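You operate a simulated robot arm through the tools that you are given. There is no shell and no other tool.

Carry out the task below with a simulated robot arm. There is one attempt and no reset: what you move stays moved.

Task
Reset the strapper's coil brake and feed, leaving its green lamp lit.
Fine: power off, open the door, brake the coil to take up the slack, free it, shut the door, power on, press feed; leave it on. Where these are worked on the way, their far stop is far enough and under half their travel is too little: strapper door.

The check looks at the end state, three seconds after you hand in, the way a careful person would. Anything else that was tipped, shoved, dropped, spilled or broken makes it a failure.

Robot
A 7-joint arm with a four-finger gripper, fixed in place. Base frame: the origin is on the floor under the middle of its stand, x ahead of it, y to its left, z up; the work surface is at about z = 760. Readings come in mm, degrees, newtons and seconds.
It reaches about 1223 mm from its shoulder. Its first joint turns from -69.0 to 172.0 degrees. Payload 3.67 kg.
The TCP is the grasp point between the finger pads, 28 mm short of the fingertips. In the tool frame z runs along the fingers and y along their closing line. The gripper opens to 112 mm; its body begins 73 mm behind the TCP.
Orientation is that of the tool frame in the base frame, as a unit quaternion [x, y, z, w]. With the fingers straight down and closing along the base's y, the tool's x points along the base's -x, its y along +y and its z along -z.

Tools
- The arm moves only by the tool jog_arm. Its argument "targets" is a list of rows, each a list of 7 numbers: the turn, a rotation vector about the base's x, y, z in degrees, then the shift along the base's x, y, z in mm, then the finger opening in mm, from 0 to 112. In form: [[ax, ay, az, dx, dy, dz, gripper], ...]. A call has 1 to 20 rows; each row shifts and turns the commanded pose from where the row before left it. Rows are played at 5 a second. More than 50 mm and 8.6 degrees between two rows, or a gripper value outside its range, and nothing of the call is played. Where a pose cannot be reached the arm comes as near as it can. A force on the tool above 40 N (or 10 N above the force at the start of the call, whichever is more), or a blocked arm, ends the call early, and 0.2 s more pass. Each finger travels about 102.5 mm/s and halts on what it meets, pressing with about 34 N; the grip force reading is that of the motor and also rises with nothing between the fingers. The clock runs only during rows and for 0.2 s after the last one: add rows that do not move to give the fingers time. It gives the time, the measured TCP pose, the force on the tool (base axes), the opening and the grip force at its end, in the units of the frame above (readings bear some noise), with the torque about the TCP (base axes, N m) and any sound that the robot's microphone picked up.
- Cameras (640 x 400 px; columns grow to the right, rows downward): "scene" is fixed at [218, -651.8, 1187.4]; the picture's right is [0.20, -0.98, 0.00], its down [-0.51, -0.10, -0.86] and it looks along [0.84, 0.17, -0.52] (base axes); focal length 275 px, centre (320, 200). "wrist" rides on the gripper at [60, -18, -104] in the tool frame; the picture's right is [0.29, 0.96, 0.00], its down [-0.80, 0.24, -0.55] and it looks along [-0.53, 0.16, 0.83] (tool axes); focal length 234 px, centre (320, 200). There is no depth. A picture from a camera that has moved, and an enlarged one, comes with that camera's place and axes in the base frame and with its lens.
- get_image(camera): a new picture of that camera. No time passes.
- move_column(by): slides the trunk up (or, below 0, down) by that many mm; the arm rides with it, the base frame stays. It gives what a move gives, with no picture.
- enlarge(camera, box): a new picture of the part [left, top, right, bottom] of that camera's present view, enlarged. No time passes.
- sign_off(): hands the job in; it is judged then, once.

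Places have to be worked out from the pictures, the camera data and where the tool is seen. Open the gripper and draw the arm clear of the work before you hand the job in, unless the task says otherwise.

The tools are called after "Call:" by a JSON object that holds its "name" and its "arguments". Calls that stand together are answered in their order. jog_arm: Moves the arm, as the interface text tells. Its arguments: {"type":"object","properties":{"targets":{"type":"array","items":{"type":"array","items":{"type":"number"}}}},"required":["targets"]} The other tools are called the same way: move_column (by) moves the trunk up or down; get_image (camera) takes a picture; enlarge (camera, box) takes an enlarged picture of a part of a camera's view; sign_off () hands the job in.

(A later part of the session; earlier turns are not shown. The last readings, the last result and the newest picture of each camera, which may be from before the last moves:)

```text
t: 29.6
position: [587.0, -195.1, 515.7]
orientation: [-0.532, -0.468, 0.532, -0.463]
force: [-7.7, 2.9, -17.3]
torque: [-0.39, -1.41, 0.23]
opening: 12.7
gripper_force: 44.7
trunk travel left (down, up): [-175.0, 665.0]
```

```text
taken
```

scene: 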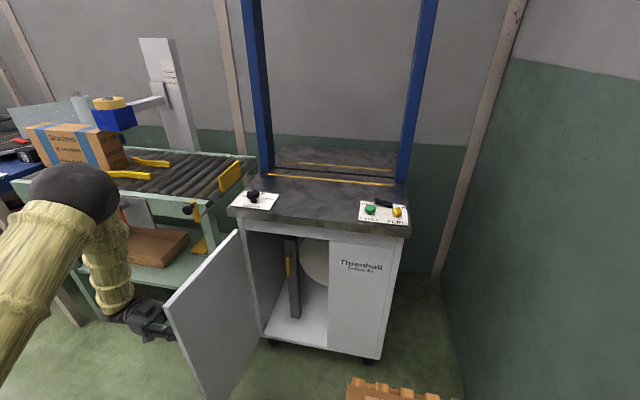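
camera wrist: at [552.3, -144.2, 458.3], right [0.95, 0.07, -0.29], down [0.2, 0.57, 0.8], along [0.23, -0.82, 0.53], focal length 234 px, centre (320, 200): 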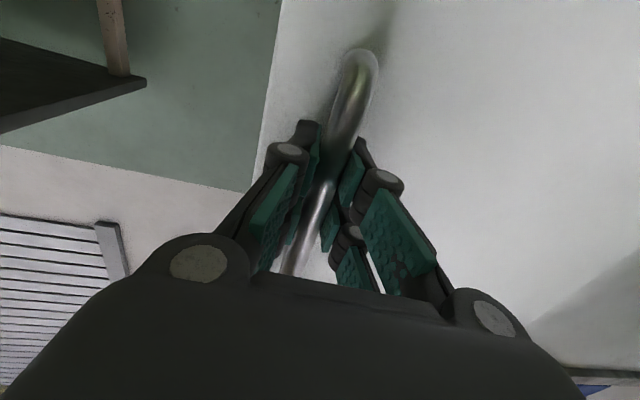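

The door is open about 98°, well clear. I'll release the handle and back the gripper straight off it (+y).

Call:
{"name": "jog_arm", "arguments": {"targets": [[0, 0, 0, 0, 0, 0, 40], [0, 0, 0, 0, 0, 0, 80], [0, 0, 0, 0, 0, 0, 80], [0, 0, 0, 4, 30, 0, 80], [0, 0, 0, 5, 40, 0, 80], [0, 0, 0, 5, 40, 0, 80]]}}

Call:
{"name": "get_image", "arguments": {"camera": "scene"}}

Call:
{"name": "get_image", "arguments": {"camera": "wrist"}}

```text
t: 30.9
position: [596.3, -82.4, 516.0]
orientation: [-0.533, -0.468, 0.533, -0.462]
force: [0.4, -0.4, 0.3]
torque: [-0.03, -0.01, 0.01]
opening: 80.2
gripper_force: 0.0
trunk travel left (down, up): [-175.0, 665.0]
```

```text
taken
```

scene: 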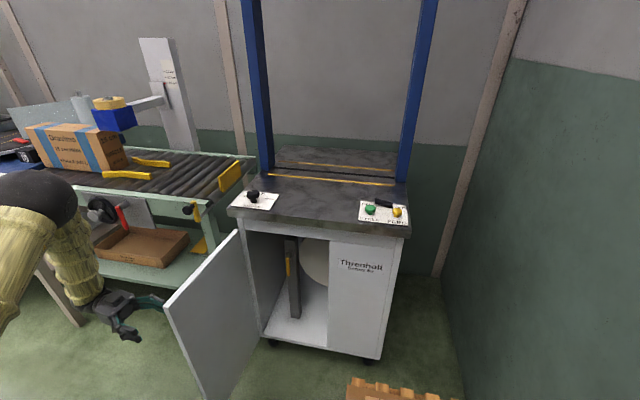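

```text
taken
camera wrist: at [593.2, 23.2, 457.4], right [0.95, -0.13, -0.29], down [0.32, 0.51, 0.8], along [0.05, -0.85, 0.52], focal length 234 px, centre (320, 200)
```

wrist: 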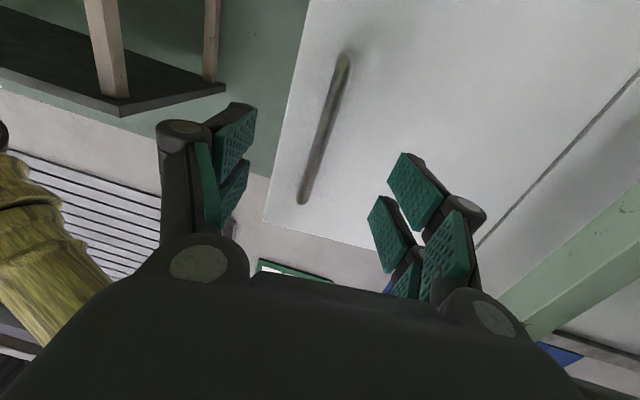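

The door stays put. To get around it I'll raise the trunk so the gripper clears the door top (z≈673), then swing back to pointing +x in front of the opening.

Call:
{"name": "move_column", "arguments": {"by": 330}}

Call:
{"name": "jog_arm", "arguments": {"targets": [[0, 0, 8.2, -2, -25, 0, 80], [0, 0, 8.2, -2, -28, 0, 80], [0, 0, 8.2, -2, -28, 0, 80], [0, 0, 8.2, -2, -28, 0, 80], [0, 0, 8.2, -2, -28, 0, 80], [0, 0, 8.2, -2, -28, 0, 80], [0, 0, 8.2, -2, -28, 0, 80], [0, 0, 8.2, -2, -28, 0, 80], [0, 0, 8.2, -2, -28, 0, 80], [0, 0, 8.2, -2, -28, 0, 80], [0, 0, 8.2, -2, -28, 0, 80], [0, 0, 8.2, -2, -28, 0, 80], [0, 0, 0, 0, 0, 0, 80]]}}

Call:
{"name": "get_image", "arguments": {"camera": "scene"}}

Call:
{"name": "get_image", "arguments": {"camera": "wrist"}}

```text
t: 34.2
position: [598.1, -83.9, 846.1]
orientation: [-0.532, -0.468, 0.533, -0.462]
force: [0.4, -0.3, 0.3]
torque: [-0.05, 0.0, 0.0]
opening: 79.9
gripper_force: 0.1
trunk travel left (down, up): [-505.0, 335.0]
```

```text
t: 37.0
position: [600.3, -421.5, 858.3]
orientation: [0.001, 0.712, -0.006, 0.702]
force: [-0.5, -0.5, 0.0]
torque: [-0.01, -0.02, 0.04]
opening: 80.2
gripper_force: 0.0
out of reach, approached as far as the arm can: row 9, 12
trunk travel left (down, up): [-505.0, 335.0]
```

```text
taken
```

scene: 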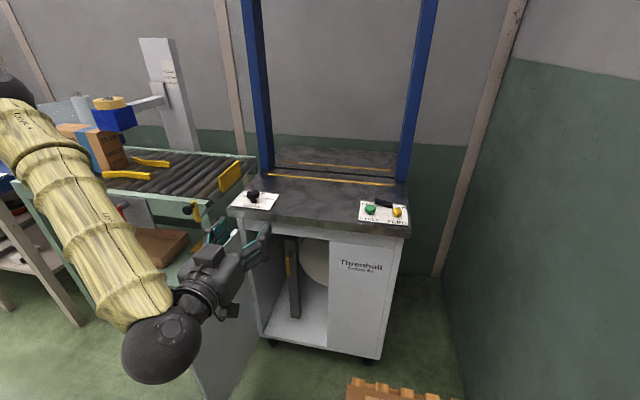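

```text
taken
camera wrist: at [495.0, -438.3, 800.7], right [0.0, 0.96, -0.29], down [-0.54, 0.25, 0.8], along [0.84, 0.16, 0.52], focal length 234 px, centre (320, 200)
```

wrist: 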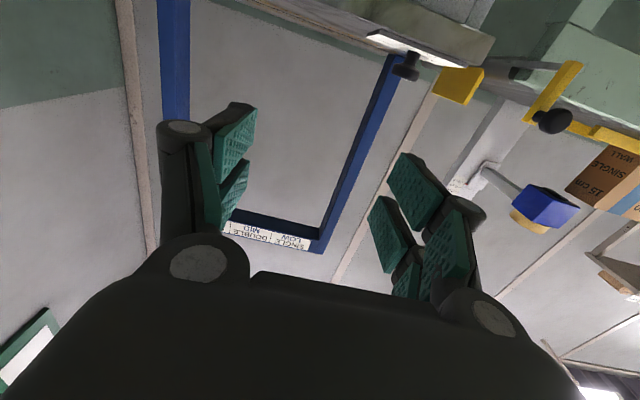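

The arm ended above and in front of the opening. I'll pitch the gripper down about 55° so the wrist camera looks into the cabinet at the yellow lever.

Call:
{"name": "jog_arm", "arguments": {"targets": [[0, 7, 0, 0, 0, 0, 80], [0, 7, 0, 0, 0, 0, 80], [0, 7, 0, 0, 0, 0, 80], [0, 7, 0, 0, 0, 0, 80], [0, 7, 0, 0, 0, 0, 80], [0, 7, 0, 0, 0, 0, 80], [0, 7, 0, 0, 0, 0, 80], [0, 7, 0, 0, 0, 0, 80]]}}

Call:
{"name": "get_image", "arguments": {"camera": "wrist"}}

Call:
{"name": "get_image", "arguments": {"camera": "scene"}}

```text
t: 38.8
position: [595.1, -425.1, 852.2]
orientation: [0.001, 0.959, 0.006, 0.283]
force: [0.5, 0.3, 0.5]
torque: [-0.06, -0.02, -0.02]
opening: 79.8
gripper_force: 0.1
trunk travel left (down, up): [-505.0, 335.0]
```

```text
taken
camera wrist: at [488.7, -443.5, 908.4], right [-0.24, 0.96, -0.14], down [0.37, 0.23, 0.9], along [0.9, 0.17, -0.41], focal length 234 px, centre (320, 200)
```

wrist: 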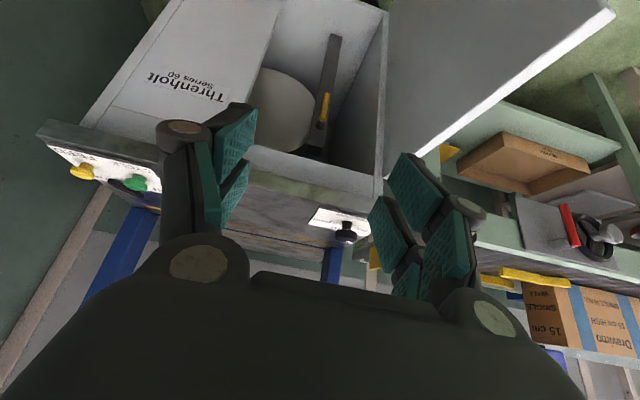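

```text
taken
```

scene: 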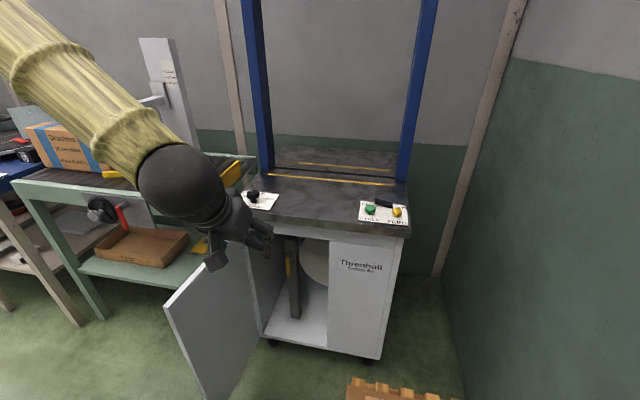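

Call:
{"name": "enlarge", "arguments": {"camera": "wrist", "box": [240, 0, 420, 190]}}

Call:
{"name": "enlarge", "arguments": {"camera": "wrist", "box": [290, 20, 370, 160]}}

```text
2.11 times, centred on (330, 95) of wrist
camera zoom: at [488.7, -443.5, 908.4], right [-0.24, 0.96, -0.14], down [0.37, 0.23, 0.9], along [0.9, 0.17, -0.41], focal length 493 px, centre (299, 421)
```

zoom: 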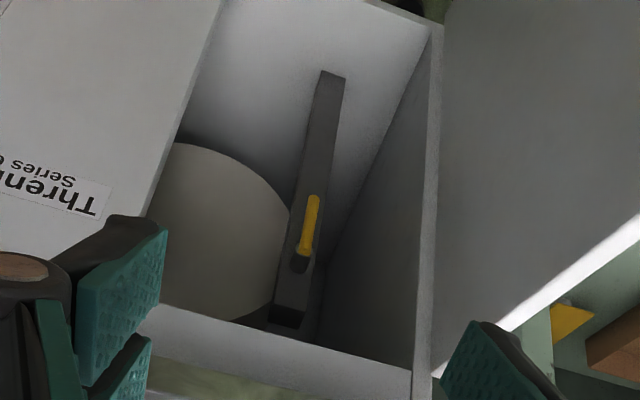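

```text
2.86 times, centred on (330, 90) of wrist
camera zoom: at [488.7, -443.5, 908.4], right [-0.24, 0.96, -0.14], down [0.37, 0.23, 0.9], along [0.9, 0.17, -0.41], focal length 669 px, centre (291, 514)
```

zoom: 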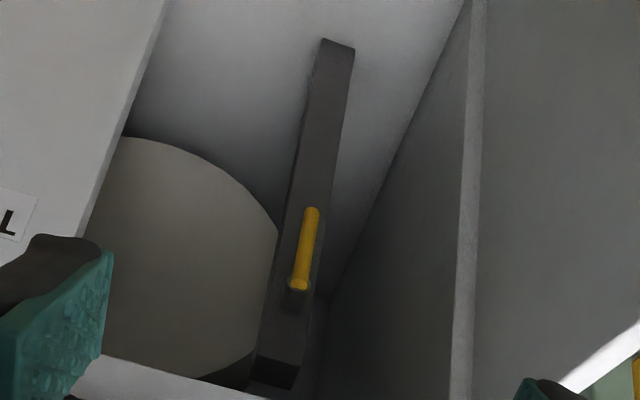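

The lever hangs vertically from a black spindle on the post's front face (pivot ≈ y -388, z 500; tip z ≈ 410; x ≈ 915). To get a safer arm posture (elbow away from the open door), I'll first return to gripper-down further right, then pitch up again from there.

Call:
{"name": "jog_arm", "arguments": {"targets": [[0, 6, 0, 5, -25, 10, 60], [0, 6, 0, 5, -25, 10, 40], [0, 6, 0, 5, -25, 10, 40], [0, 6, 0, 5, -25, 10, 40], [0, 6, 0, 5, -25, 10, 40], [0, 4, 0, 5, -15, 10, 40], [0, 0, 0, 0, 0, 0, 40]]}}

Call:
{"name": "get_image", "arguments": {"camera": "scene"}}

```text
t: 40.4
position: [631.4, -561.2, 920.1]
orientation: [-0.003, 1.0, 0.006, -0.003]
force: [0.3, 0.3, 0.1]
torque: [-0.02, 0.01, 0.0]
opening: 39.8
gripper_force: 0.1
trunk travel left (down, up): [-505.0, 335.0]
```

```text
taken
```

scene: 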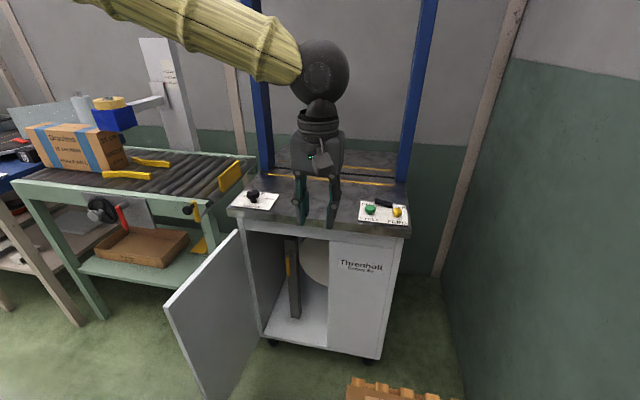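

The forearm is now swung out to the left. To restore the earlier elbow-up posture, I'll raise the trunk 70 mm, extend the arm out over the bench as before (well above the panel), and then retract.

Call:
{"name": "move_column", "arguments": {"by": 70}}

Call:
{"name": "jog_arm", "arguments": {"targets": [[0, 0, 0, 36, -19, -5, 20], [0, 0, 0, 36, -19, -5, 0], [0, 0, 0, 36, -19, -5, 0], [0, 0, 0, 36, -19, -5, 0], [0, 0, 0, 36, -19, -5, 0], [0, 0, 0, 36, -19, -5, 0], [0, 0, 0, 36, -19, -5, 0], [0, 0, 0, 36, -19, -5, 0]]}}

Call:
{"name": "get_image", "arguments": {"camera": "scene"}}

```text
t: 41.5
position: [632.2, -561.8, 989.5]
orientation: [-0.003, 1.0, 0.008, -0.003]
force: [-0.3, 0.5, 0.3]
torque: [0.01, 0.05, 0.01]
opening: 40.1
gripper_force: 0.0
trunk travel left (down, up): [-575.0, 265.0]
```

```text
t: 43.3
position: [917.9, -719.9, 947.8]
orientation: [-0.002, 1.0, 0.01, -0.003]
force: [0.1, -0.6, -0.1]
torque: [0.0, 0.0, -0.02]
opening: 0.0
gripper_force: 34.1
trunk travel left (down, up): [-575.0, 265.0]
```

```text
taken
```

scene: 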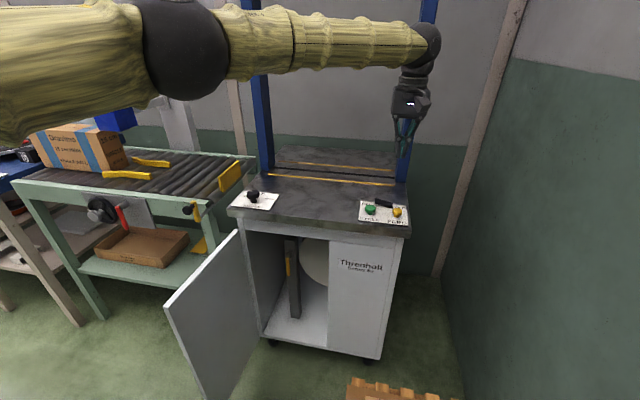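

I'll retract while pitching the gripper to 30° below horizontal and then yaw it 20° toward +y, so the wrist stays to the right, away from the open door.

Call:
{"name": "jog_arm", "arguments": {"targets": [[0, 0, 0, -38, 15, 0, 0], [0, 0, 0, -38, 20, 0, 0], [0, -7.5, 0, -38, 25, 0, 0], [0, -7.5, 0, -38, 25, 0, 0], [0, -7.5, 0, -38, 25, 0, 0], [0, -7.5, 0, -38, 25, 0, 0], [0, -7.5, 0, -38, 25, 0, 0], [0, -7.5, 0, -20, 20, 0, 0], [0, -7.5, 0, 0, 15, 0, 0], [0, -7.5, 0, 0, 10, 0, 0], [0, 0, 7, 0, 0, 0, 0], [0, 0, 7, 0, 0, 0, 0], [0, 0, 6, 0, 0, 0, 0]]}}

Call:
{"name": "get_image", "arguments": {"camera": "scene"}}

Call:
{"name": "get_image", "arguments": {"camera": "wrist"}}

```text
t: 46.1
position: [633.1, -509.3, 947.9]
orientation: [-0.157, 0.853, 0.091, 0.489]
force: [-0.2, 0.3, 0.2]
torque: [0.0, -0.01, 0.02]
opening: 0.0
gripper_force: 34.3
trunk travel left (down, up): [-575.0, 265.0]
```

```text
taken
```

scene: 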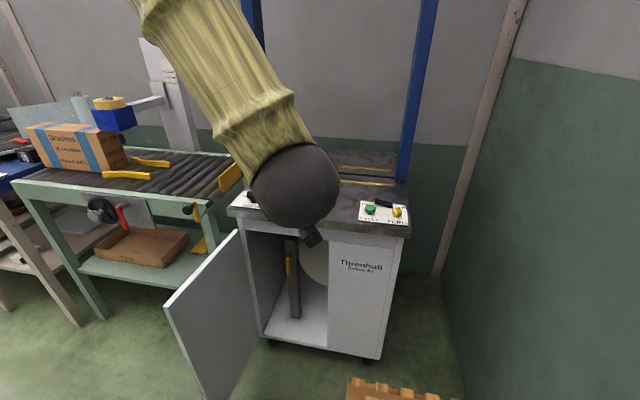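

```text
taken
camera wrist: at [527.4, -568.8, 950.2], right [-0.48, 0.84, -0.25], down [-0.16, 0.19, 0.97], along [0.86, 0.5, 0.04], focal length 234 px, centre (320, 200)
```

wrist: 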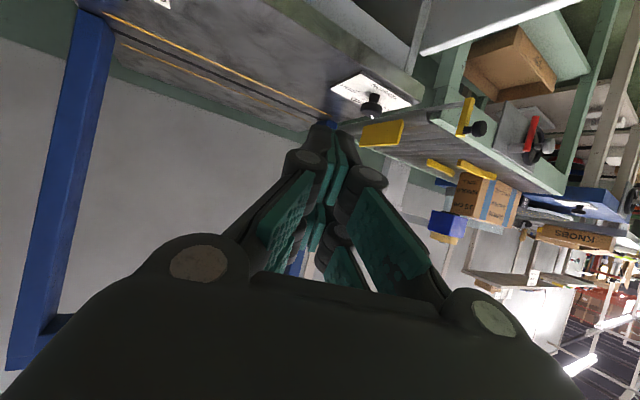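

The posture is better now (forearm coming from above-left). I'll lower the trunk by 400 with the gripper in front of the cabinet.

Call:
{"name": "move_column", "arguments": {"by": -400}}

Call:
{"name": "get_image", "arguments": {"camera": "scene"}}

Call:
{"name": "get_image", "arguments": {"camera": "wrist"}}

```text
t: 49.9
position: [632.7, -507.8, 549.0]
orientation: [-0.156, 0.853, 0.09, 0.489]
force: [0.7, 0.3, 0.0]
torque: [0.0, 0.01, -0.01]
opening: 0.0
gripper_force: 33.5
trunk travel left (down, up): [-175.0, 665.0]
```

```text
taken
```

scene: 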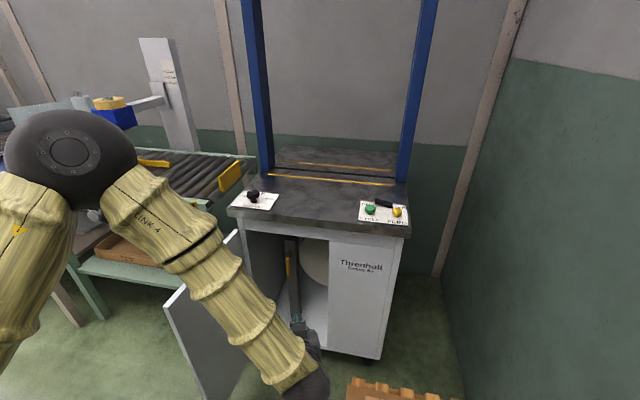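

```text
taken
camera wrist: at [527.3, -567.8, 550.8], right [-0.48, 0.84, -0.25], down [-0.16, 0.2, 0.97], along [0.87, 0.5, 0.04], focal length 234 px, centre (320, 200)
```

wrist: 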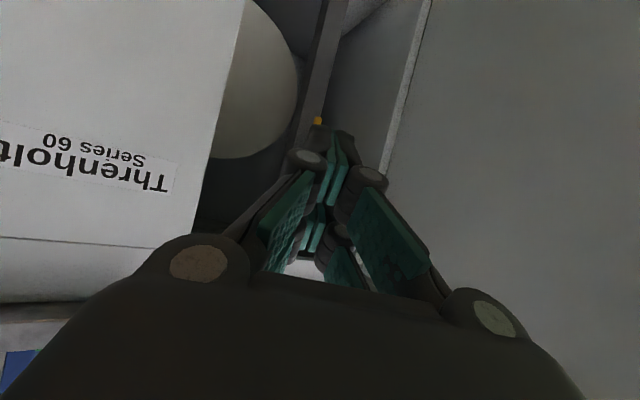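

The elbow is up at z≈1060 with the forearm coming down from above—clear of the door. I'll lower the TCP a bit toward lever height, open the fingers and look at the lever between them.

Call:
{"name": "jog_arm", "arguments": {"targets": [[0, 0, 0, 15, 0, -25, 40], [0, 0, 0, 15, 0, -25, 70], [0, 0, 0, 15, 0, -25, 70], [0, 0, 0, 15, 0, -15, 70], [0, 0, 0, 0, 0, 0, 70]]}}

Call:
{"name": "get_image", "arguments": {"camera": "wrist"}}

Call:
{"name": "enlarge", "arguments": {"camera": "wrist", "box": [220, 0, 420, 200]}}

```text
t: 51.1
position: [691.8, -509.9, 460.7]
orientation: [-0.156, 0.853, 0.09, 0.489]
force: [-0.8, 0.0, 0.4]
torque: [0.0, 0.0, -0.01]
opening: 69.9
gripper_force: 0.1
trunk travel left (down, up): [-175.0, 665.0]
```

```text
taken
camera wrist: at [585.5, -568.7, 461.9], right [-0.48, 0.84, -0.25], down [-0.16, 0.2, 0.97], along [0.87, 0.5, 0.04], focal length 234 px, centre (320, 200)
```

wrist: 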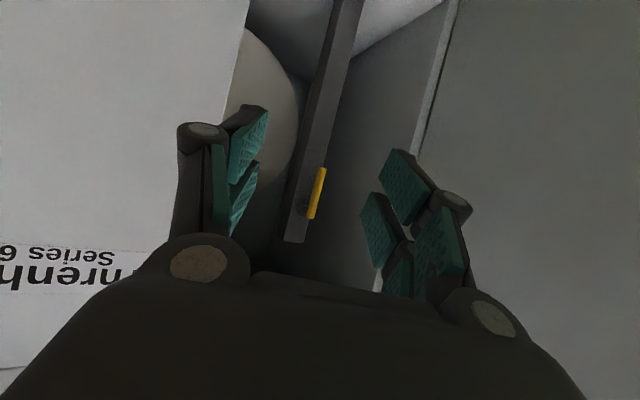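

```text
2.00 times, centred on (320, 100) of wrist
camera zoom: at [585.5, -568.7, 461.9], right [-0.48, 0.84, -0.25], down [-0.16, 0.2, 0.97], along [0.87, 0.5, 0.04], focal length 468 px, centre (320, 400)
```

zoom: 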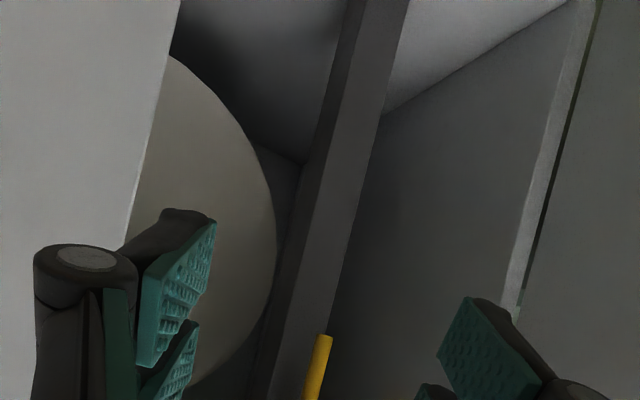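

Call:
{"name": "enlarge", "arguments": {"camera": "wrist", "box": [270, 140, 370, 260]}}

Call:
{"name": "enlarge", "arguments": {"camera": "scene", "box": [265, 225, 325, 325]}}

```text
3.33 times, centred on (320, 200) of wrist
camera zoom: at [585.5, -568.7, 461.9], right [-0.48, 0.84, -0.25], down [-0.16, 0.2, 0.97], along [0.87, 0.5, 0.04], focal length 781 px, centre (320, 200)
```

zoom: 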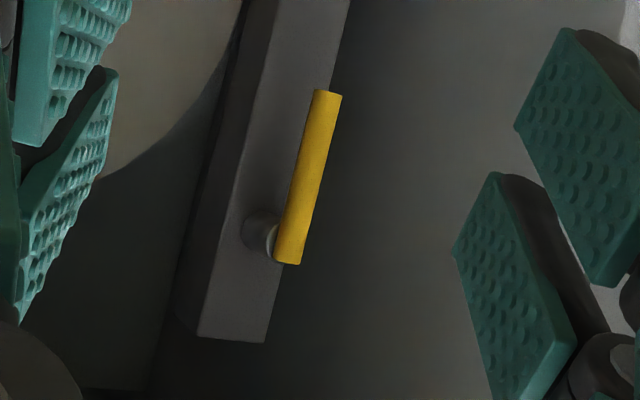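

```text
4.00 times, centred on (295, 275) of scene
camera zoom: at [218.0, -651.8, 1187.4], right [0.2, -0.98, 0.0], down [-0.51, -0.1, -0.86], along [0.84, 0.17, -0.52], focal length 1100 px, centre (420, -100)
```

zoom: 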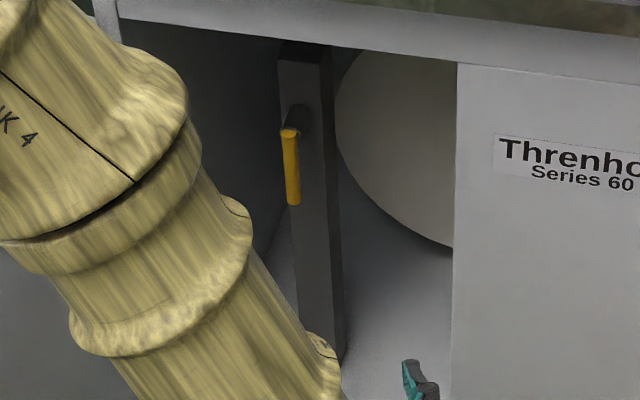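

The lever is a yellow rod hanging on a horizontal spindle (axis along x), pivot ≈ (905,-391,507), tip ≈ (892,-400,433). I'll close the fingers and bring the tips into the gap on the lever's left (+y) side, first aligning in y and then advancing.

Call:
{"name": "jog_arm", "arguments": {"targets": [[0, 0, 0, 5, 35, 3, 40], [0, 0, 0, 5, 35, 3, 0], [0, 0, 0, 25, 14, 2, 0], [0, 0, 0, 30, 10, 0, 0], [0, 0, 0, 30, 10, 0, 0], [0, 0, 0, 25, 9, 0, 0], [0, 0, 0, 0, 0, 0, 0]]}}

Call:
{"name": "get_image", "arguments": {"camera": "wrist"}}

Call:
{"name": "get_image", "arguments": {"camera": "scene"}}

```text
t: 52.7
position: [816.2, -397.9, 465.3]
orientation: [-0.155, 0.853, 0.09, 0.49]
force: [0.2, -0.1, 0.6]
torque: [-0.03, 0.0, 0.0]
opening: 0.0
gripper_force: 33.8
trunk travel left (down, up): [-175.0, 665.0]
```

```text
taken
camera wrist: at [709.7, -456.0, 467.0], right [-0.48, 0.84, -0.25], down [-0.16, 0.2, 0.97], along [0.87, 0.5, 0.04], focal length 234 px, centre (320, 200)
```

wrist: 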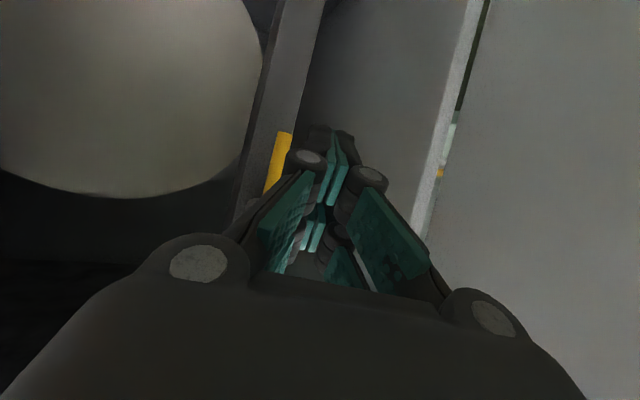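

```text
taken
```

scene: 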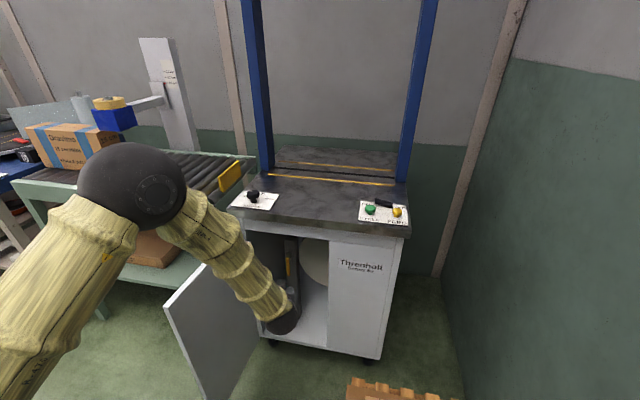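

The lever is left of the finger tips in the view and triangulates to x≈917, y≈-390. I'll advance to put the tips at x≈927 on its +y side with a small gap.

Call:
{"name": "jog_arm", "arguments": {"targets": [[0, 0, 0, 30, 14, 0, 0], [0, 0, 0, 30, 10, 0, 0], [0, 0, 0, 26, 9, 0, 0], [0, 0, 0, 0, 0, 0, 0]]}}

Call:
{"name": "get_image", "arguments": {"camera": "wrist"}}

Call:
{"name": "enlarge", "arguments": {"camera": "wrist", "box": [200, 60, 400, 260]}}

Call:
{"name": "enlarge", "arguments": {"camera": "scene", "box": [200, 200, 360, 360]}}

```text
t: 53.7
position: [902.5, -361.1, 466.3]
orientation: [-0.157, 0.853, 0.091, 0.489]
force: [0.7, 0.0, -0.3]
torque: [-0.03, 0.0, 0.02]
opening: 0.2
gripper_force: 34.1
trunk travel left (down, up): [-175.0, 665.0]
```

```text
taken
camera wrist: at [796.9, -420.3, 468.7], right [-0.48, 0.84, -0.25], down [-0.16, 0.2, 0.97], along [0.87, 0.5, 0.04], focal length 234 px, centre (320, 200)
```

wrist: 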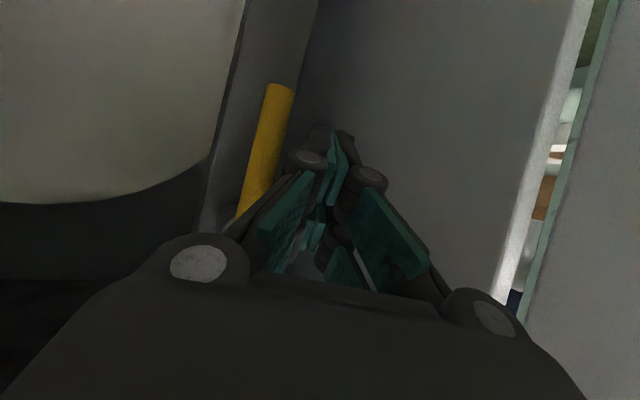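

```text
2.00 times, centred on (300, 160) of wrist
camera zoom: at [796.9, -420.3, 468.7], right [-0.48, 0.84, -0.25], down [-0.16, 0.2, 0.97], along [0.87, 0.5, 0.04], focal length 468 px, centre (360, 280)
```

zoom: 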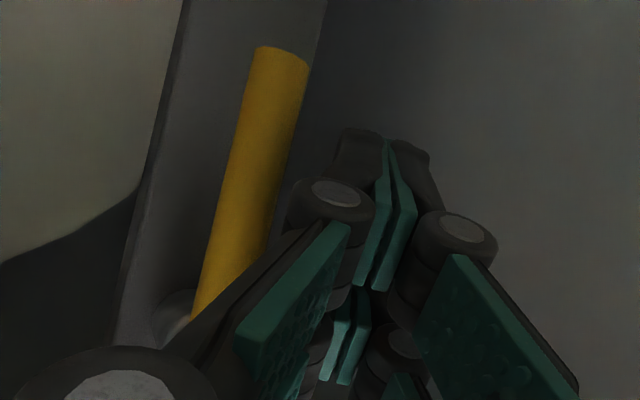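

```text
2.50 times, centred on (280, 280) of scene
camera zoom: at [218.0, -651.8, 1187.4], right [0.2, -0.98, 0.0], down [-0.51, -0.1, -0.86], along [0.84, 0.17, -0.52], focal length 687 px, centre (420, 0)
```

zoom: 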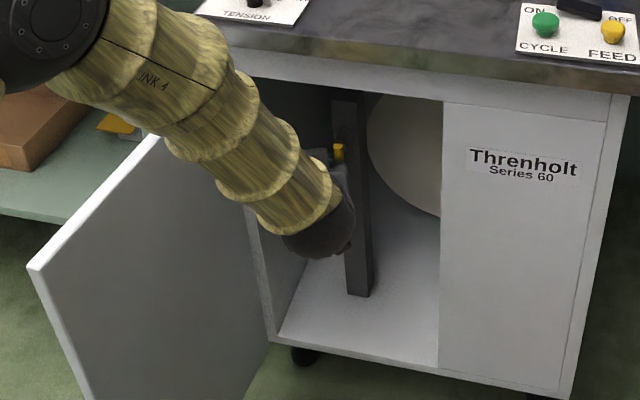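

The fingertips are now beside the lever on its +y side with about a 10 mm gap. I'll push gently toward -y in small steps and read the force.

Call:
{"name": "jog_arm", "arguments": {"targets": [[0, 0, 0, 0, -6, 0, 0], [0, 0, 0, 0, -5, 0, 0], [0, 0, 0, 0, -4, 0, 0], [0, 0, 0, 0, -4, 0, 0], [0, 0, 0, 0, 0, 0, 0]]}}

Call:
{"name": "get_image", "arguments": {"camera": "wrist"}}

```text
t: 54.9
position: [899.3, -380.5, 467.0]
orientation: [-0.156, 0.854, 0.091, 0.488]
force: [-7.7, 12.2, -6.0]
torque: [-0.23, -0.05, 0.0]
opening: 0.0
gripper_force: 33.7
trunk travel left (down, up): [-175.0, 665.0]
```

```text
taken
camera wrist: at [793.7, -440.1, 468.4], right [-0.48, 0.84, -0.25], down [-0.15, 0.2, 0.97], along [0.86, 0.5, 0.04], focal length 234 px, centre (320, 200)
```

wrist: 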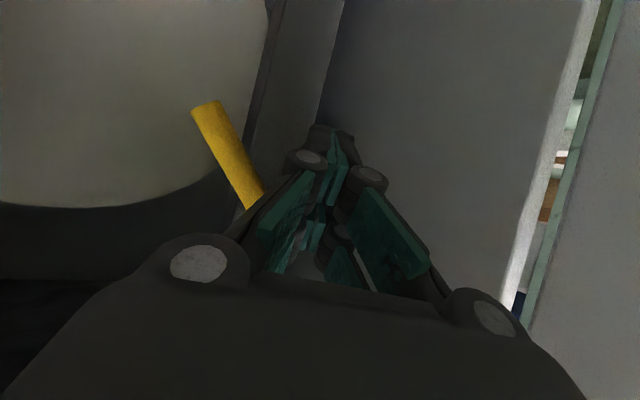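

The lever swung toward -y (about 39° now). I'll look closer before pushing further.

Call:
{"name": "enlarge", "arguments": {"camera": "wrist", "box": [150, 50, 370, 270]}}

Call:
{"name": "enlarge", "arguments": {"camera": "scene", "box": [250, 220, 350, 320]}}

```text
1.82 times, centred on (260, 160) of wrist
camera zoom: at [793.7, -440.1, 468.4], right [-0.48, 0.84, -0.25], down [-0.15, 0.2, 0.97], along [0.86, 0.5, 0.04], focal length 426 px, centre (429, 273)
```

zoom: 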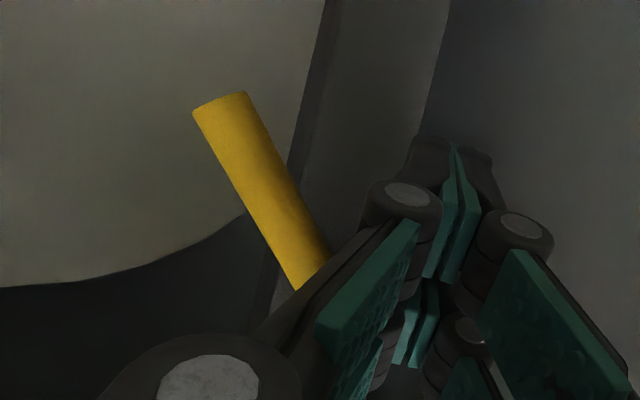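

```text
4.00 times, centred on (300, 270) of scene
camera zoom: at [218.0, -651.8, 1187.4], right [0.2, -0.98, 0.0], down [-0.51, -0.1, -0.86], along [0.84, 0.17, -0.52], focal length 1100 px, centre (400, -80)
```

zoom: 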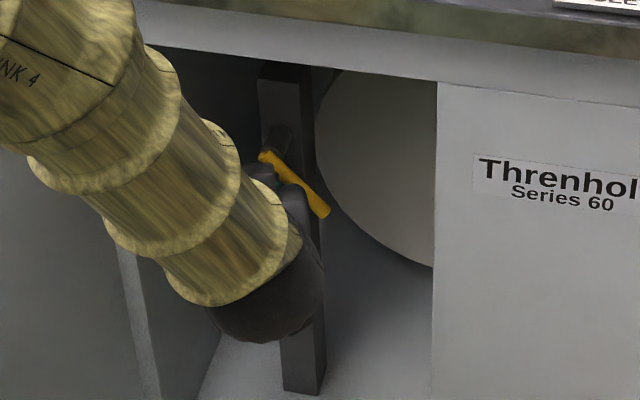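

The lever is about 40–45° over, with contact near its pivot. I'll lower the tips ~15 mm so they push nearer its free end, then keep pushing toward -y in small steps.

Call:
{"name": "jog_arm", "arguments": {"targets": [[0, 0, 0, -2, 3, -8, 0], [0, 0, 0, -2, 0, -8, 0], [0, 0, 0, 0, -8, 0, 0], [0, 0, 0, 0, -8, 0, 0], [0, 0, 0, 0, -8, 0, 0], [0, 0, 0, 0, 0, 0, 0]]}}

Call:
{"name": "get_image", "arguments": {"camera": "wrist"}}

Call:
{"name": "enlarge", "arguments": {"camera": "scene", "box": [250, 220, 350, 320]}}

```text
t: 56.3
position: [895.0, -402.2, 451.4]
orientation: [-0.156, 0.853, 0.09, 0.489]
force: [-0.9, 1.3, -0.5]
torque: [-0.03, -0.01, 0.03]
opening: 0.0
gripper_force: 33.6
trunk travel left (down, up): [-175.0, 665.0]
```

```text
taken
camera wrist: at [789.0, -460.9, 452.0], right [-0.48, 0.84, -0.25], down [-0.16, 0.2, 0.97], along [0.87, 0.5, 0.04], focal length 234 px, centre (320, 200)
```

wrist: 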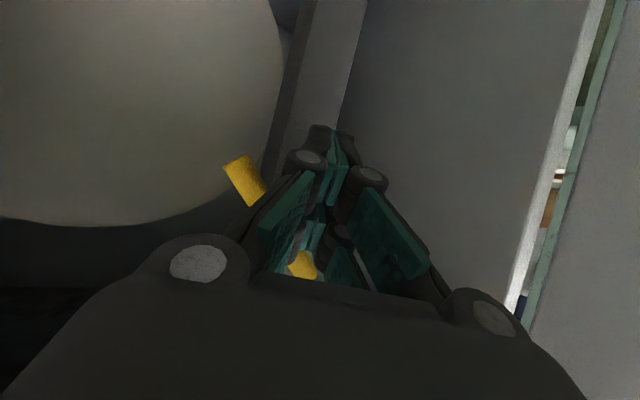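

```text
4.00 times, centred on (300, 270) of scene
camera zoom: at [218.0, -651.8, 1187.4], right [0.2, -0.98, 0.0], down [-0.51, -0.1, -0.86], along [0.84, 0.17, -0.52], focal length 1100 px, centre (400, -80)
```

zoom: 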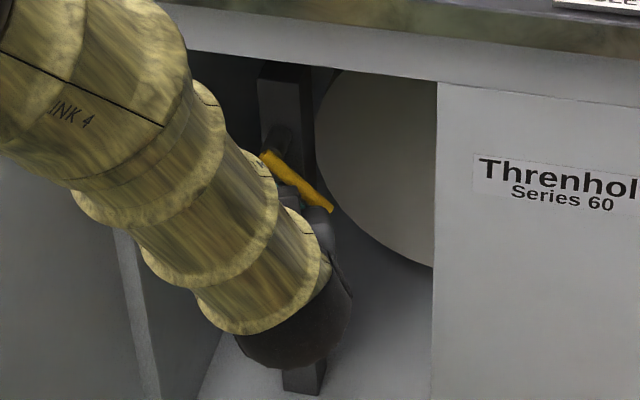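

The lever holds its position by itself. I continue pushing toward -y.

Call:
{"name": "jog_arm", "arguments": {"targets": [[0, 0, 0, 0, -6, 0, 0], [0, 0, 0, 0, -6, 0, 0], [0, 0, 0, 0, -5, 2, 0], [0, 0, 0, 0, -5, 3, 0], [0, 0, 0, 0, 0, 0, 0]]}}

Call:
{"name": "get_image", "arguments": {"camera": "wrist"}}

Call:
{"name": "enlarge", "arguments": {"camera": "scene", "box": [250, 220, 350, 320]}}

```text
t: 57.5
position: [895.6, -424.7, 457.4]
orientation: [-0.155, 0.853, 0.09, 0.489]
force: [0.5, 0.0, 0.0]
torque: [-0.02, 0.0, 0.02]
opening: 0.0
gripper_force: 33.5
trunk travel left (down, up): [-175.0, 665.0]
```

```text
taken
camera wrist: at [789.3, -483.4, 458.3], right [-0.48, 0.84, -0.25], down [-0.16, 0.2, 0.97], along [0.87, 0.5, 0.04], focal length 234 px, centre (320, 200)
```

wrist: 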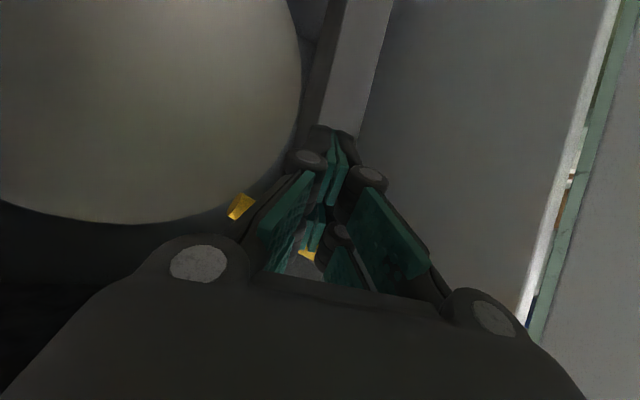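

```text
4.00 times, centred on (300, 270) of scene
camera zoom: at [218.0, -651.8, 1187.4], right [0.2, -0.98, 0.0], down [-0.51, -0.1, -0.86], along [0.84, 0.17, -0.52], focal length 1100 px, centre (400, -80)
```

zoom: 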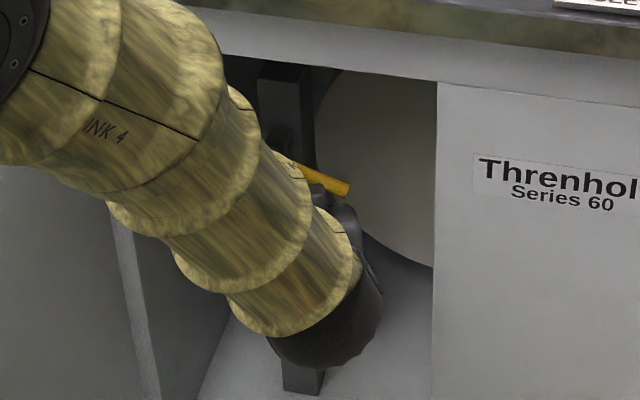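

The lever is now about 65–70° over and still moves freely with no force. I'll push upward under it toward its stop.

Call:
{"name": "jog_arm", "arguments": {"targets": [[0, 0, 0, 0, -5, 4, 0], [0, 0, 0, 0, -4, 5, 0], [0, 0, 0, 0, -2, 6, 0], [0, 0, 0, 0, 0, 6, 0], [0, 0, 0, 0, 0, 0, 0]]}}

Call:
{"name": "get_image", "arguments": {"camera": "wrist"}}

Call:
{"name": "enlarge", "arguments": {"camera": "scene", "box": [250, 220, 350, 320]}}

```text
t: 58.5
position: [891.2, -436.0, 467.9]
orientation: [-0.156, 0.857, 0.092, 0.483]
force: [-10.9, 5.1, -12.1]
torque: [-0.01, 0.05, 0.04]
opening: 0.0
gripper_force: 33.9
trunk travel left (down, up): [-175.0, 665.0]
stopped in row 4: the force on the tool passed its limit at 44 N (the readings are from after the stop); the commanded pose is now the measured one
```

```text
taken
camera wrist: at [784.4, -494.9, 470.1], right [-0.48, 0.84, -0.24], down [-0.14, 0.19, 0.97], along [0.87, 0.5, 0.03], focal length 234 px, centre (320, 200)
```

wrist: 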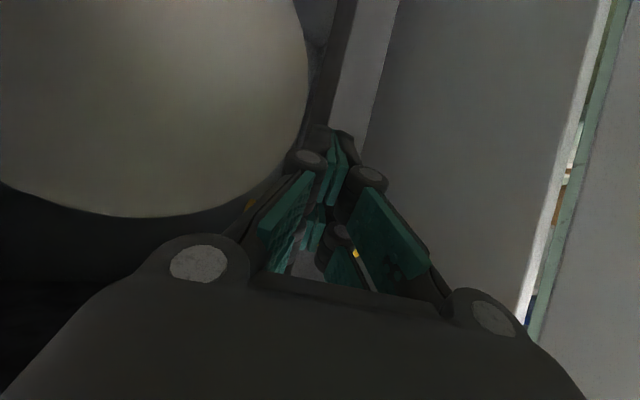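

```text
4.00 times, centred on (300, 270) of scene
camera zoom: at [218.0, -651.8, 1187.4], right [0.2, -0.98, 0.0], down [-0.51, -0.1, -0.86], along [0.84, 0.17, -0.52], focal length 1100 px, centre (400, -80)
```

zoom: 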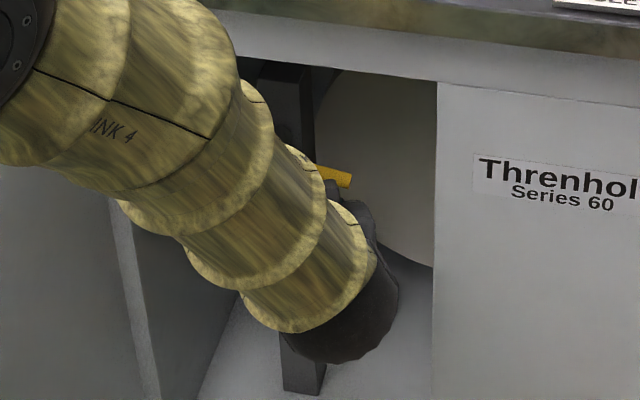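

The tool met 44 N, so the lever seems to be at its stop (about 70° over). I'll back off a bit and look at it clearly.

Call:
{"name": "jog_arm", "arguments": {"targets": [[0, 0, 0, 0, 2, -6, 0], [0, 0, 0, -10, 0, -10, 0], [0, 0, 0, -25, -8, -10, 0], [0, 0, 0, -25, -8, 0, 0], [0, 0, 0, 0, 0, 0, 0]]}}

Call:
{"name": "get_image", "arguments": {"camera": "wrist"}}

Call:
{"name": "enlarge", "arguments": {"camera": "scene", "box": [250, 220, 350, 320]}}

```text
t: 59.7
position: [832.1, -445.9, 443.6]
orientation: [-0.156, 0.856, 0.091, 0.485]
force: [-0.4, -0.2, 0.4]
torque: [0.01, 0.0, 0.01]
opening: 0.0
gripper_force: 33.9
trunk travel left (down, up): [-175.0, 665.0]
```

```text
taken
camera wrist: at [726.6, -505.8, 445.6], right [-0.48, 0.84, -0.24], down [-0.15, 0.2, 0.97], along [0.87, 0.5, 0.03], focal length 234 px, centre (320, 200)
```

wrist: 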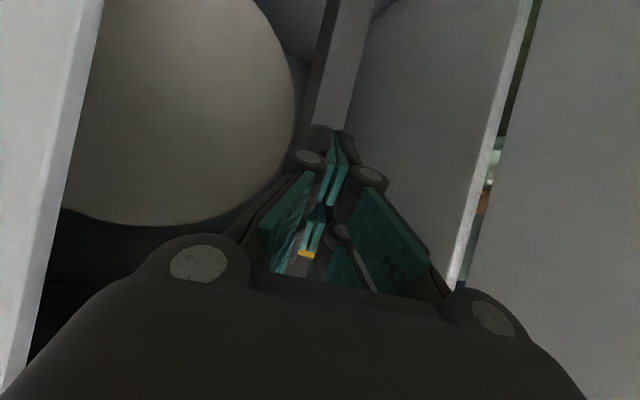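

```text
4.00 times, centred on (300, 270) of scene
camera zoom: at [218.0, -651.8, 1187.4], right [0.2, -0.98, 0.0], down [-0.51, -0.1, -0.86], along [0.84, 0.17, -0.52], focal length 1100 px, centre (400, -80)
```

zoom: 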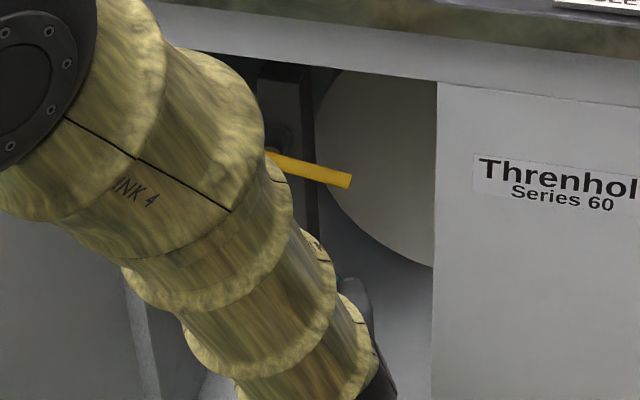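

The lever rests at about 74° and stays there. To be sure it is at its stop, I'll press up once more under its free end.

Call:
{"name": "jog_arm", "arguments": {"targets": [[0, 0, 0, 25, -4, 0, 0], [0, 0, 0, 25, -4, 0, 0], [0, 0, 0, 15, -3, 0, 0], [0, 0, 0, 0, 0, 10, 0], [0, 0, 0, 0, 0, 6, 0], [0, 0, 0, 0, 0, 4, 0], [0, 0, 0, 0, 0, 4, 0], [0, 0, 0, 0, 0, 3, 0], [0, 0, 0, 0, 0, 3, 0]]}}

Call:
{"name": "enlarge", "arguments": {"camera": "scene", "box": [250, 220, 350, 320]}}

```text
t: 61.6
position: [892.8, -461.9, 462.2]
orientation: [-0.155, 0.859, 0.092, 0.479]
force: [-9.8, 1.3, -15.0]
torque: [0.03, 0.05, 0.0]
opening: 0.0
gripper_force: 34.2
trunk travel left (down, up): [-175.0, 665.0]
stopped in row 9: the force on the tool passed its limit at 42 N (the readings are from after the stop); the commanded pose is now the measured one
```

```text
4.00 times, centred on (300, 270) of scene
camera zoom: at [218.0, -651.8, 1187.4], right [0.2, -0.98, 0.0], down [-0.51, -0.1, -0.86], along [0.84, 0.17, -0.52], focal length 1100 px, centre (400, -80)
```

zoom: 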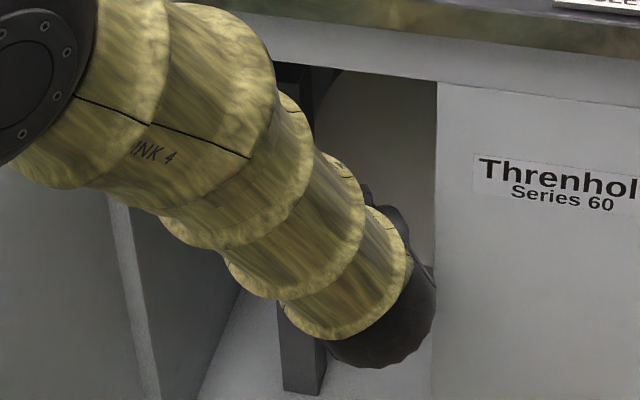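

42 N again with no more movement: the brake lever is at its far stop. Now I'll withdraw, come over the top of the lever and push it back down to free the coil.

Call:
{"name": "jog_arm", "arguments": {"targets": [[0, 0, 0, 0, 0, -12, 0], [0, 0, 0, -30, -8, -5, 0], [0, 0, 0, -35, -8, 0, 0], [0, 0, 0, -10, 5, 35, 0], [0, 0, 0, 0, 5, 35, 0], [0, 0, 0, 0, 5, 28, 0], [0, 0, 0, 0, 0, 0, 0]]}}

Call:
{"name": "get_image", "arguments": {"camera": "wrist"}}

Call:
{"name": "get_image", "arguments": {"camera": "scene"}}

```text
t: 63.2
position: [820.9, -462.9, 549.9]
orientation: [-0.157, 0.857, 0.093, 0.482]
force: [0.3, 1.4, -0.6]
torque: [-0.01, 0.04, -0.01]
opening: 0.0
gripper_force: 33.9
trunk travel left (down, up): [-175.0, 665.0]
```

```text
taken
camera wrist: at [714.8, -521.5, 552.5], right [-0.48, 0.84, -0.24], down [-0.14, 0.2, 0.97], along [0.87, 0.5, 0.02], focal length 234 px, centre (320, 200)
```

wrist: 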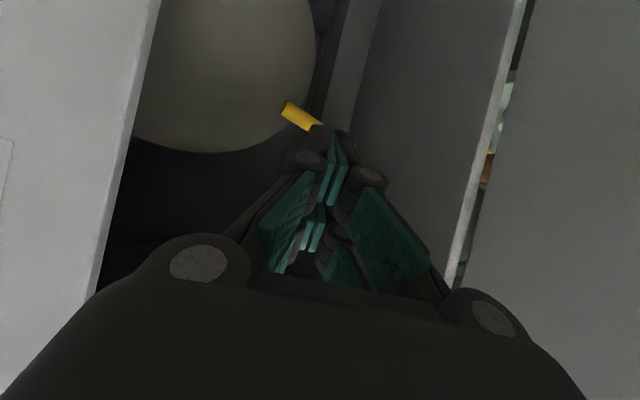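

```text
taken
```

scene: 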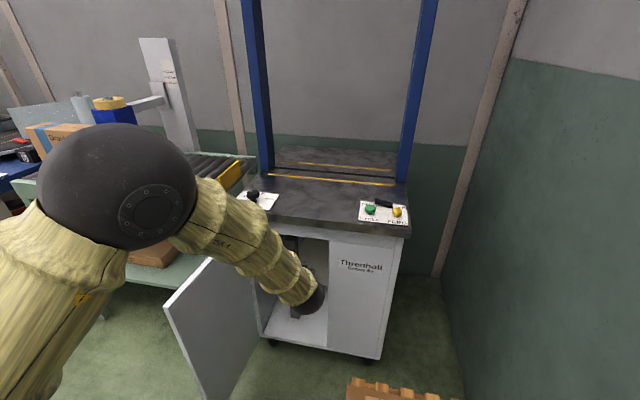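

The lever tip is at about (917,-462,486). I'll advance above it and then push down, following it toward hanging.

Call:
{"name": "jog_arm", "arguments": {"targets": [[0, 0, 0, 25, 3, 0, 0], [0, 0, 0, 25, 3, 0, 0], [0, 0, 0, 26, 3, 0, 0], [0, 0, 0, 0, 0, -10, 0], [0, 0, 0, 0, 0, -10, 0], [0, 0, 0, 0, 0, -8, 0], [0, 0, 0, 0, 0, -8, 0], [0, 0, 0, 0, 0, 0, 0]]}}

Call:
{"name": "get_image", "arguments": {"camera": "wrist"}}

Call:
{"name": "enlarge", "arguments": {"camera": "scene", "box": [220, 210, 350, 340]}}

```text
t: 65.0
position: [896.2, -453.4, 513.1]
orientation: [-0.155, 0.857, 0.091, 0.482]
force: [-1.0, 0.1, 0.1]
torque: [0.0, -0.03, -0.02]
opening: 0.1
gripper_force: 34.3
trunk travel left (down, up): [-175.0, 665.0]
```

```text
taken
camera wrist: at [790.7, -512.1, 515.8], right [-0.48, 0.84, -0.24], down [-0.14, 0.2, 0.97], along [0.87, 0.5, 0.02], focal length 234 px, centre (320, 200)
```

wrist: 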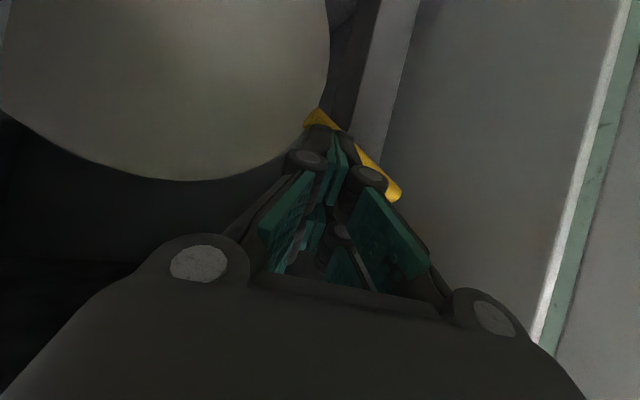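

```text
3.08 times, centred on (285, 275) of scene
camera zoom: at [218.0, -651.8, 1187.4], right [0.2, -0.98, 0.0], down [-0.51, -0.1, -0.86], along [0.84, 0.17, -0.52], focal length 846 px, centre (428, -31)
```

zoom: 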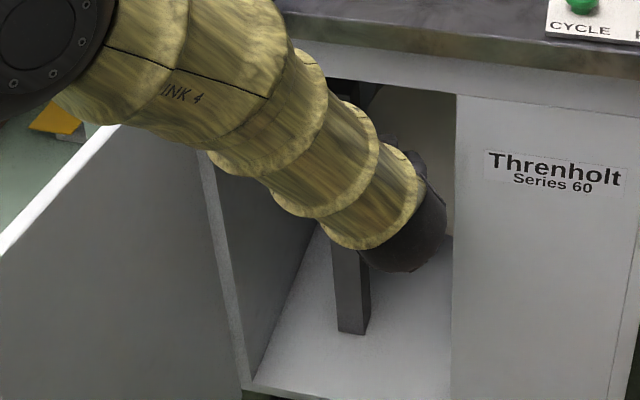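

The lever is turning down with negligible force. I'll continue along the arc: down and then toward +y.

Call:
{"name": "jog_arm", "arguments": {"targets": [[0, 0, 0, 0, 0, -8, 0], [0, 0, 0, 0, 0, -8, 0], [0, 0, 0, 0, 4, -8, 0], [0, 0, 0, 0, 6, -7, 0], [0, 0, 0, 0, 8, -6, 0], [0, 0, 0, 0, 8, -4, 0], [0, 0, 0, 0, 0, 0, 0]]}}

Call:
{"name": "get_image", "arguments": {"camera": "wrist"}}

Call:
{"name": "enlarge", "arguments": {"camera": "scene", "box": [220, 210, 350, 340]}}

```text
t: 66.7
position: [895.0, -427.2, 472.5]
orientation: [-0.156, 0.857, 0.092, 0.483]
force: [-1.2, -0.5, 0.5]
torque: [-0.04, -0.04, 0.01]
opening: 0.0
gripper_force: 34.6
trunk travel left (down, up): [-175.0, 665.0]
```

```text
taken
camera wrist: at [789.3, -486.1, 475.3], right [-0.48, 0.84, -0.24], down [-0.14, 0.2, 0.97], along [0.87, 0.5, 0.02], focal length 234 px, centre (320, 200)
```

wrist: 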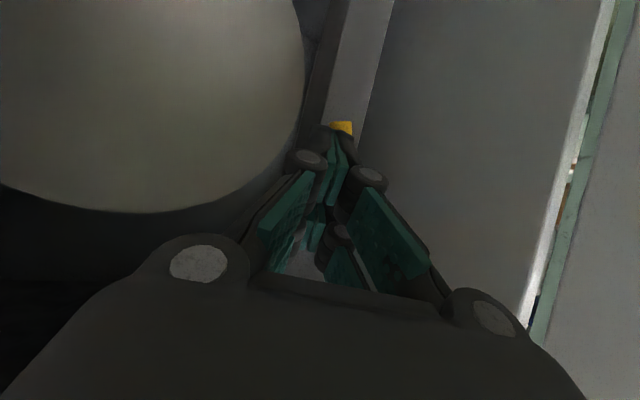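

```text
3.08 times, centred on (285, 275) of scene
camera zoom: at [218.0, -651.8, 1187.4], right [0.2, -0.98, 0.0], down [-0.51, -0.1, -0.86], along [0.84, 0.17, -0.52], focal length 846 px, centre (428, -31)
```

zoom: 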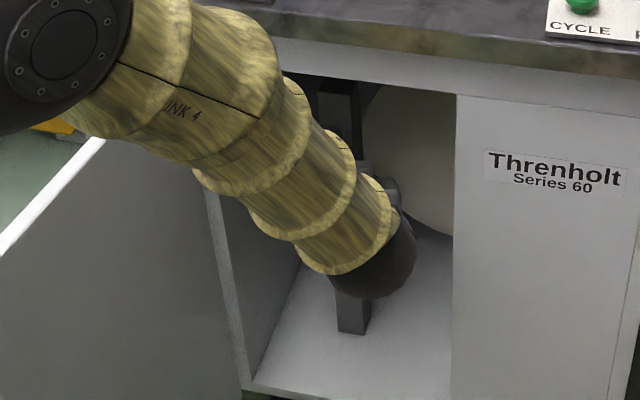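

The lever tip is at about y=-410, z=430, roughly 14° from hanging. I'll nudge it the rest of the way toward +y in 3 mm steps, watching for a stop.

Call:
{"name": "jog_arm", "arguments": {"targets": [[0, 0, 0, 0, 3, 0, 0], [0, 0, 0, 0, 3, 0, 0], [0, 0, 0, 0, 3, 0, 0], [0, 0, 0, 0, 3, 0, 0], [0, 0, 0, 0, 0, 0, 0]]}}

Call:
{"name": "get_image", "arguments": {"camera": "wrist"}}

```text
t: 67.8
position: [896.1, -417.0, 471.9]
orientation: [-0.154, 0.857, 0.091, 0.483]
force: [0.6, -14.8, 1.3]
torque: [0.16, -0.03, -0.33]
opening: 0.1
gripper_force: 34.0
trunk travel left (down, up): [-175.0, 665.0]
```

```text
taken
camera wrist: at [789.5, -475.3, 474.9], right [-0.48, 0.84, -0.24], down [-0.14, 0.2, 0.97], along [0.87, 0.5, 0.02], focal length 234 px, centre (320, 200)
```

wrist: 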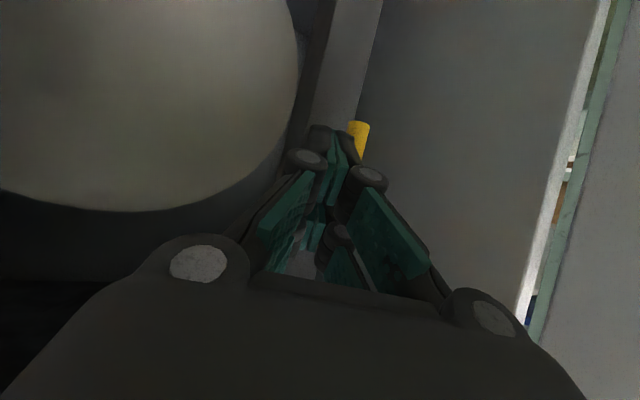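

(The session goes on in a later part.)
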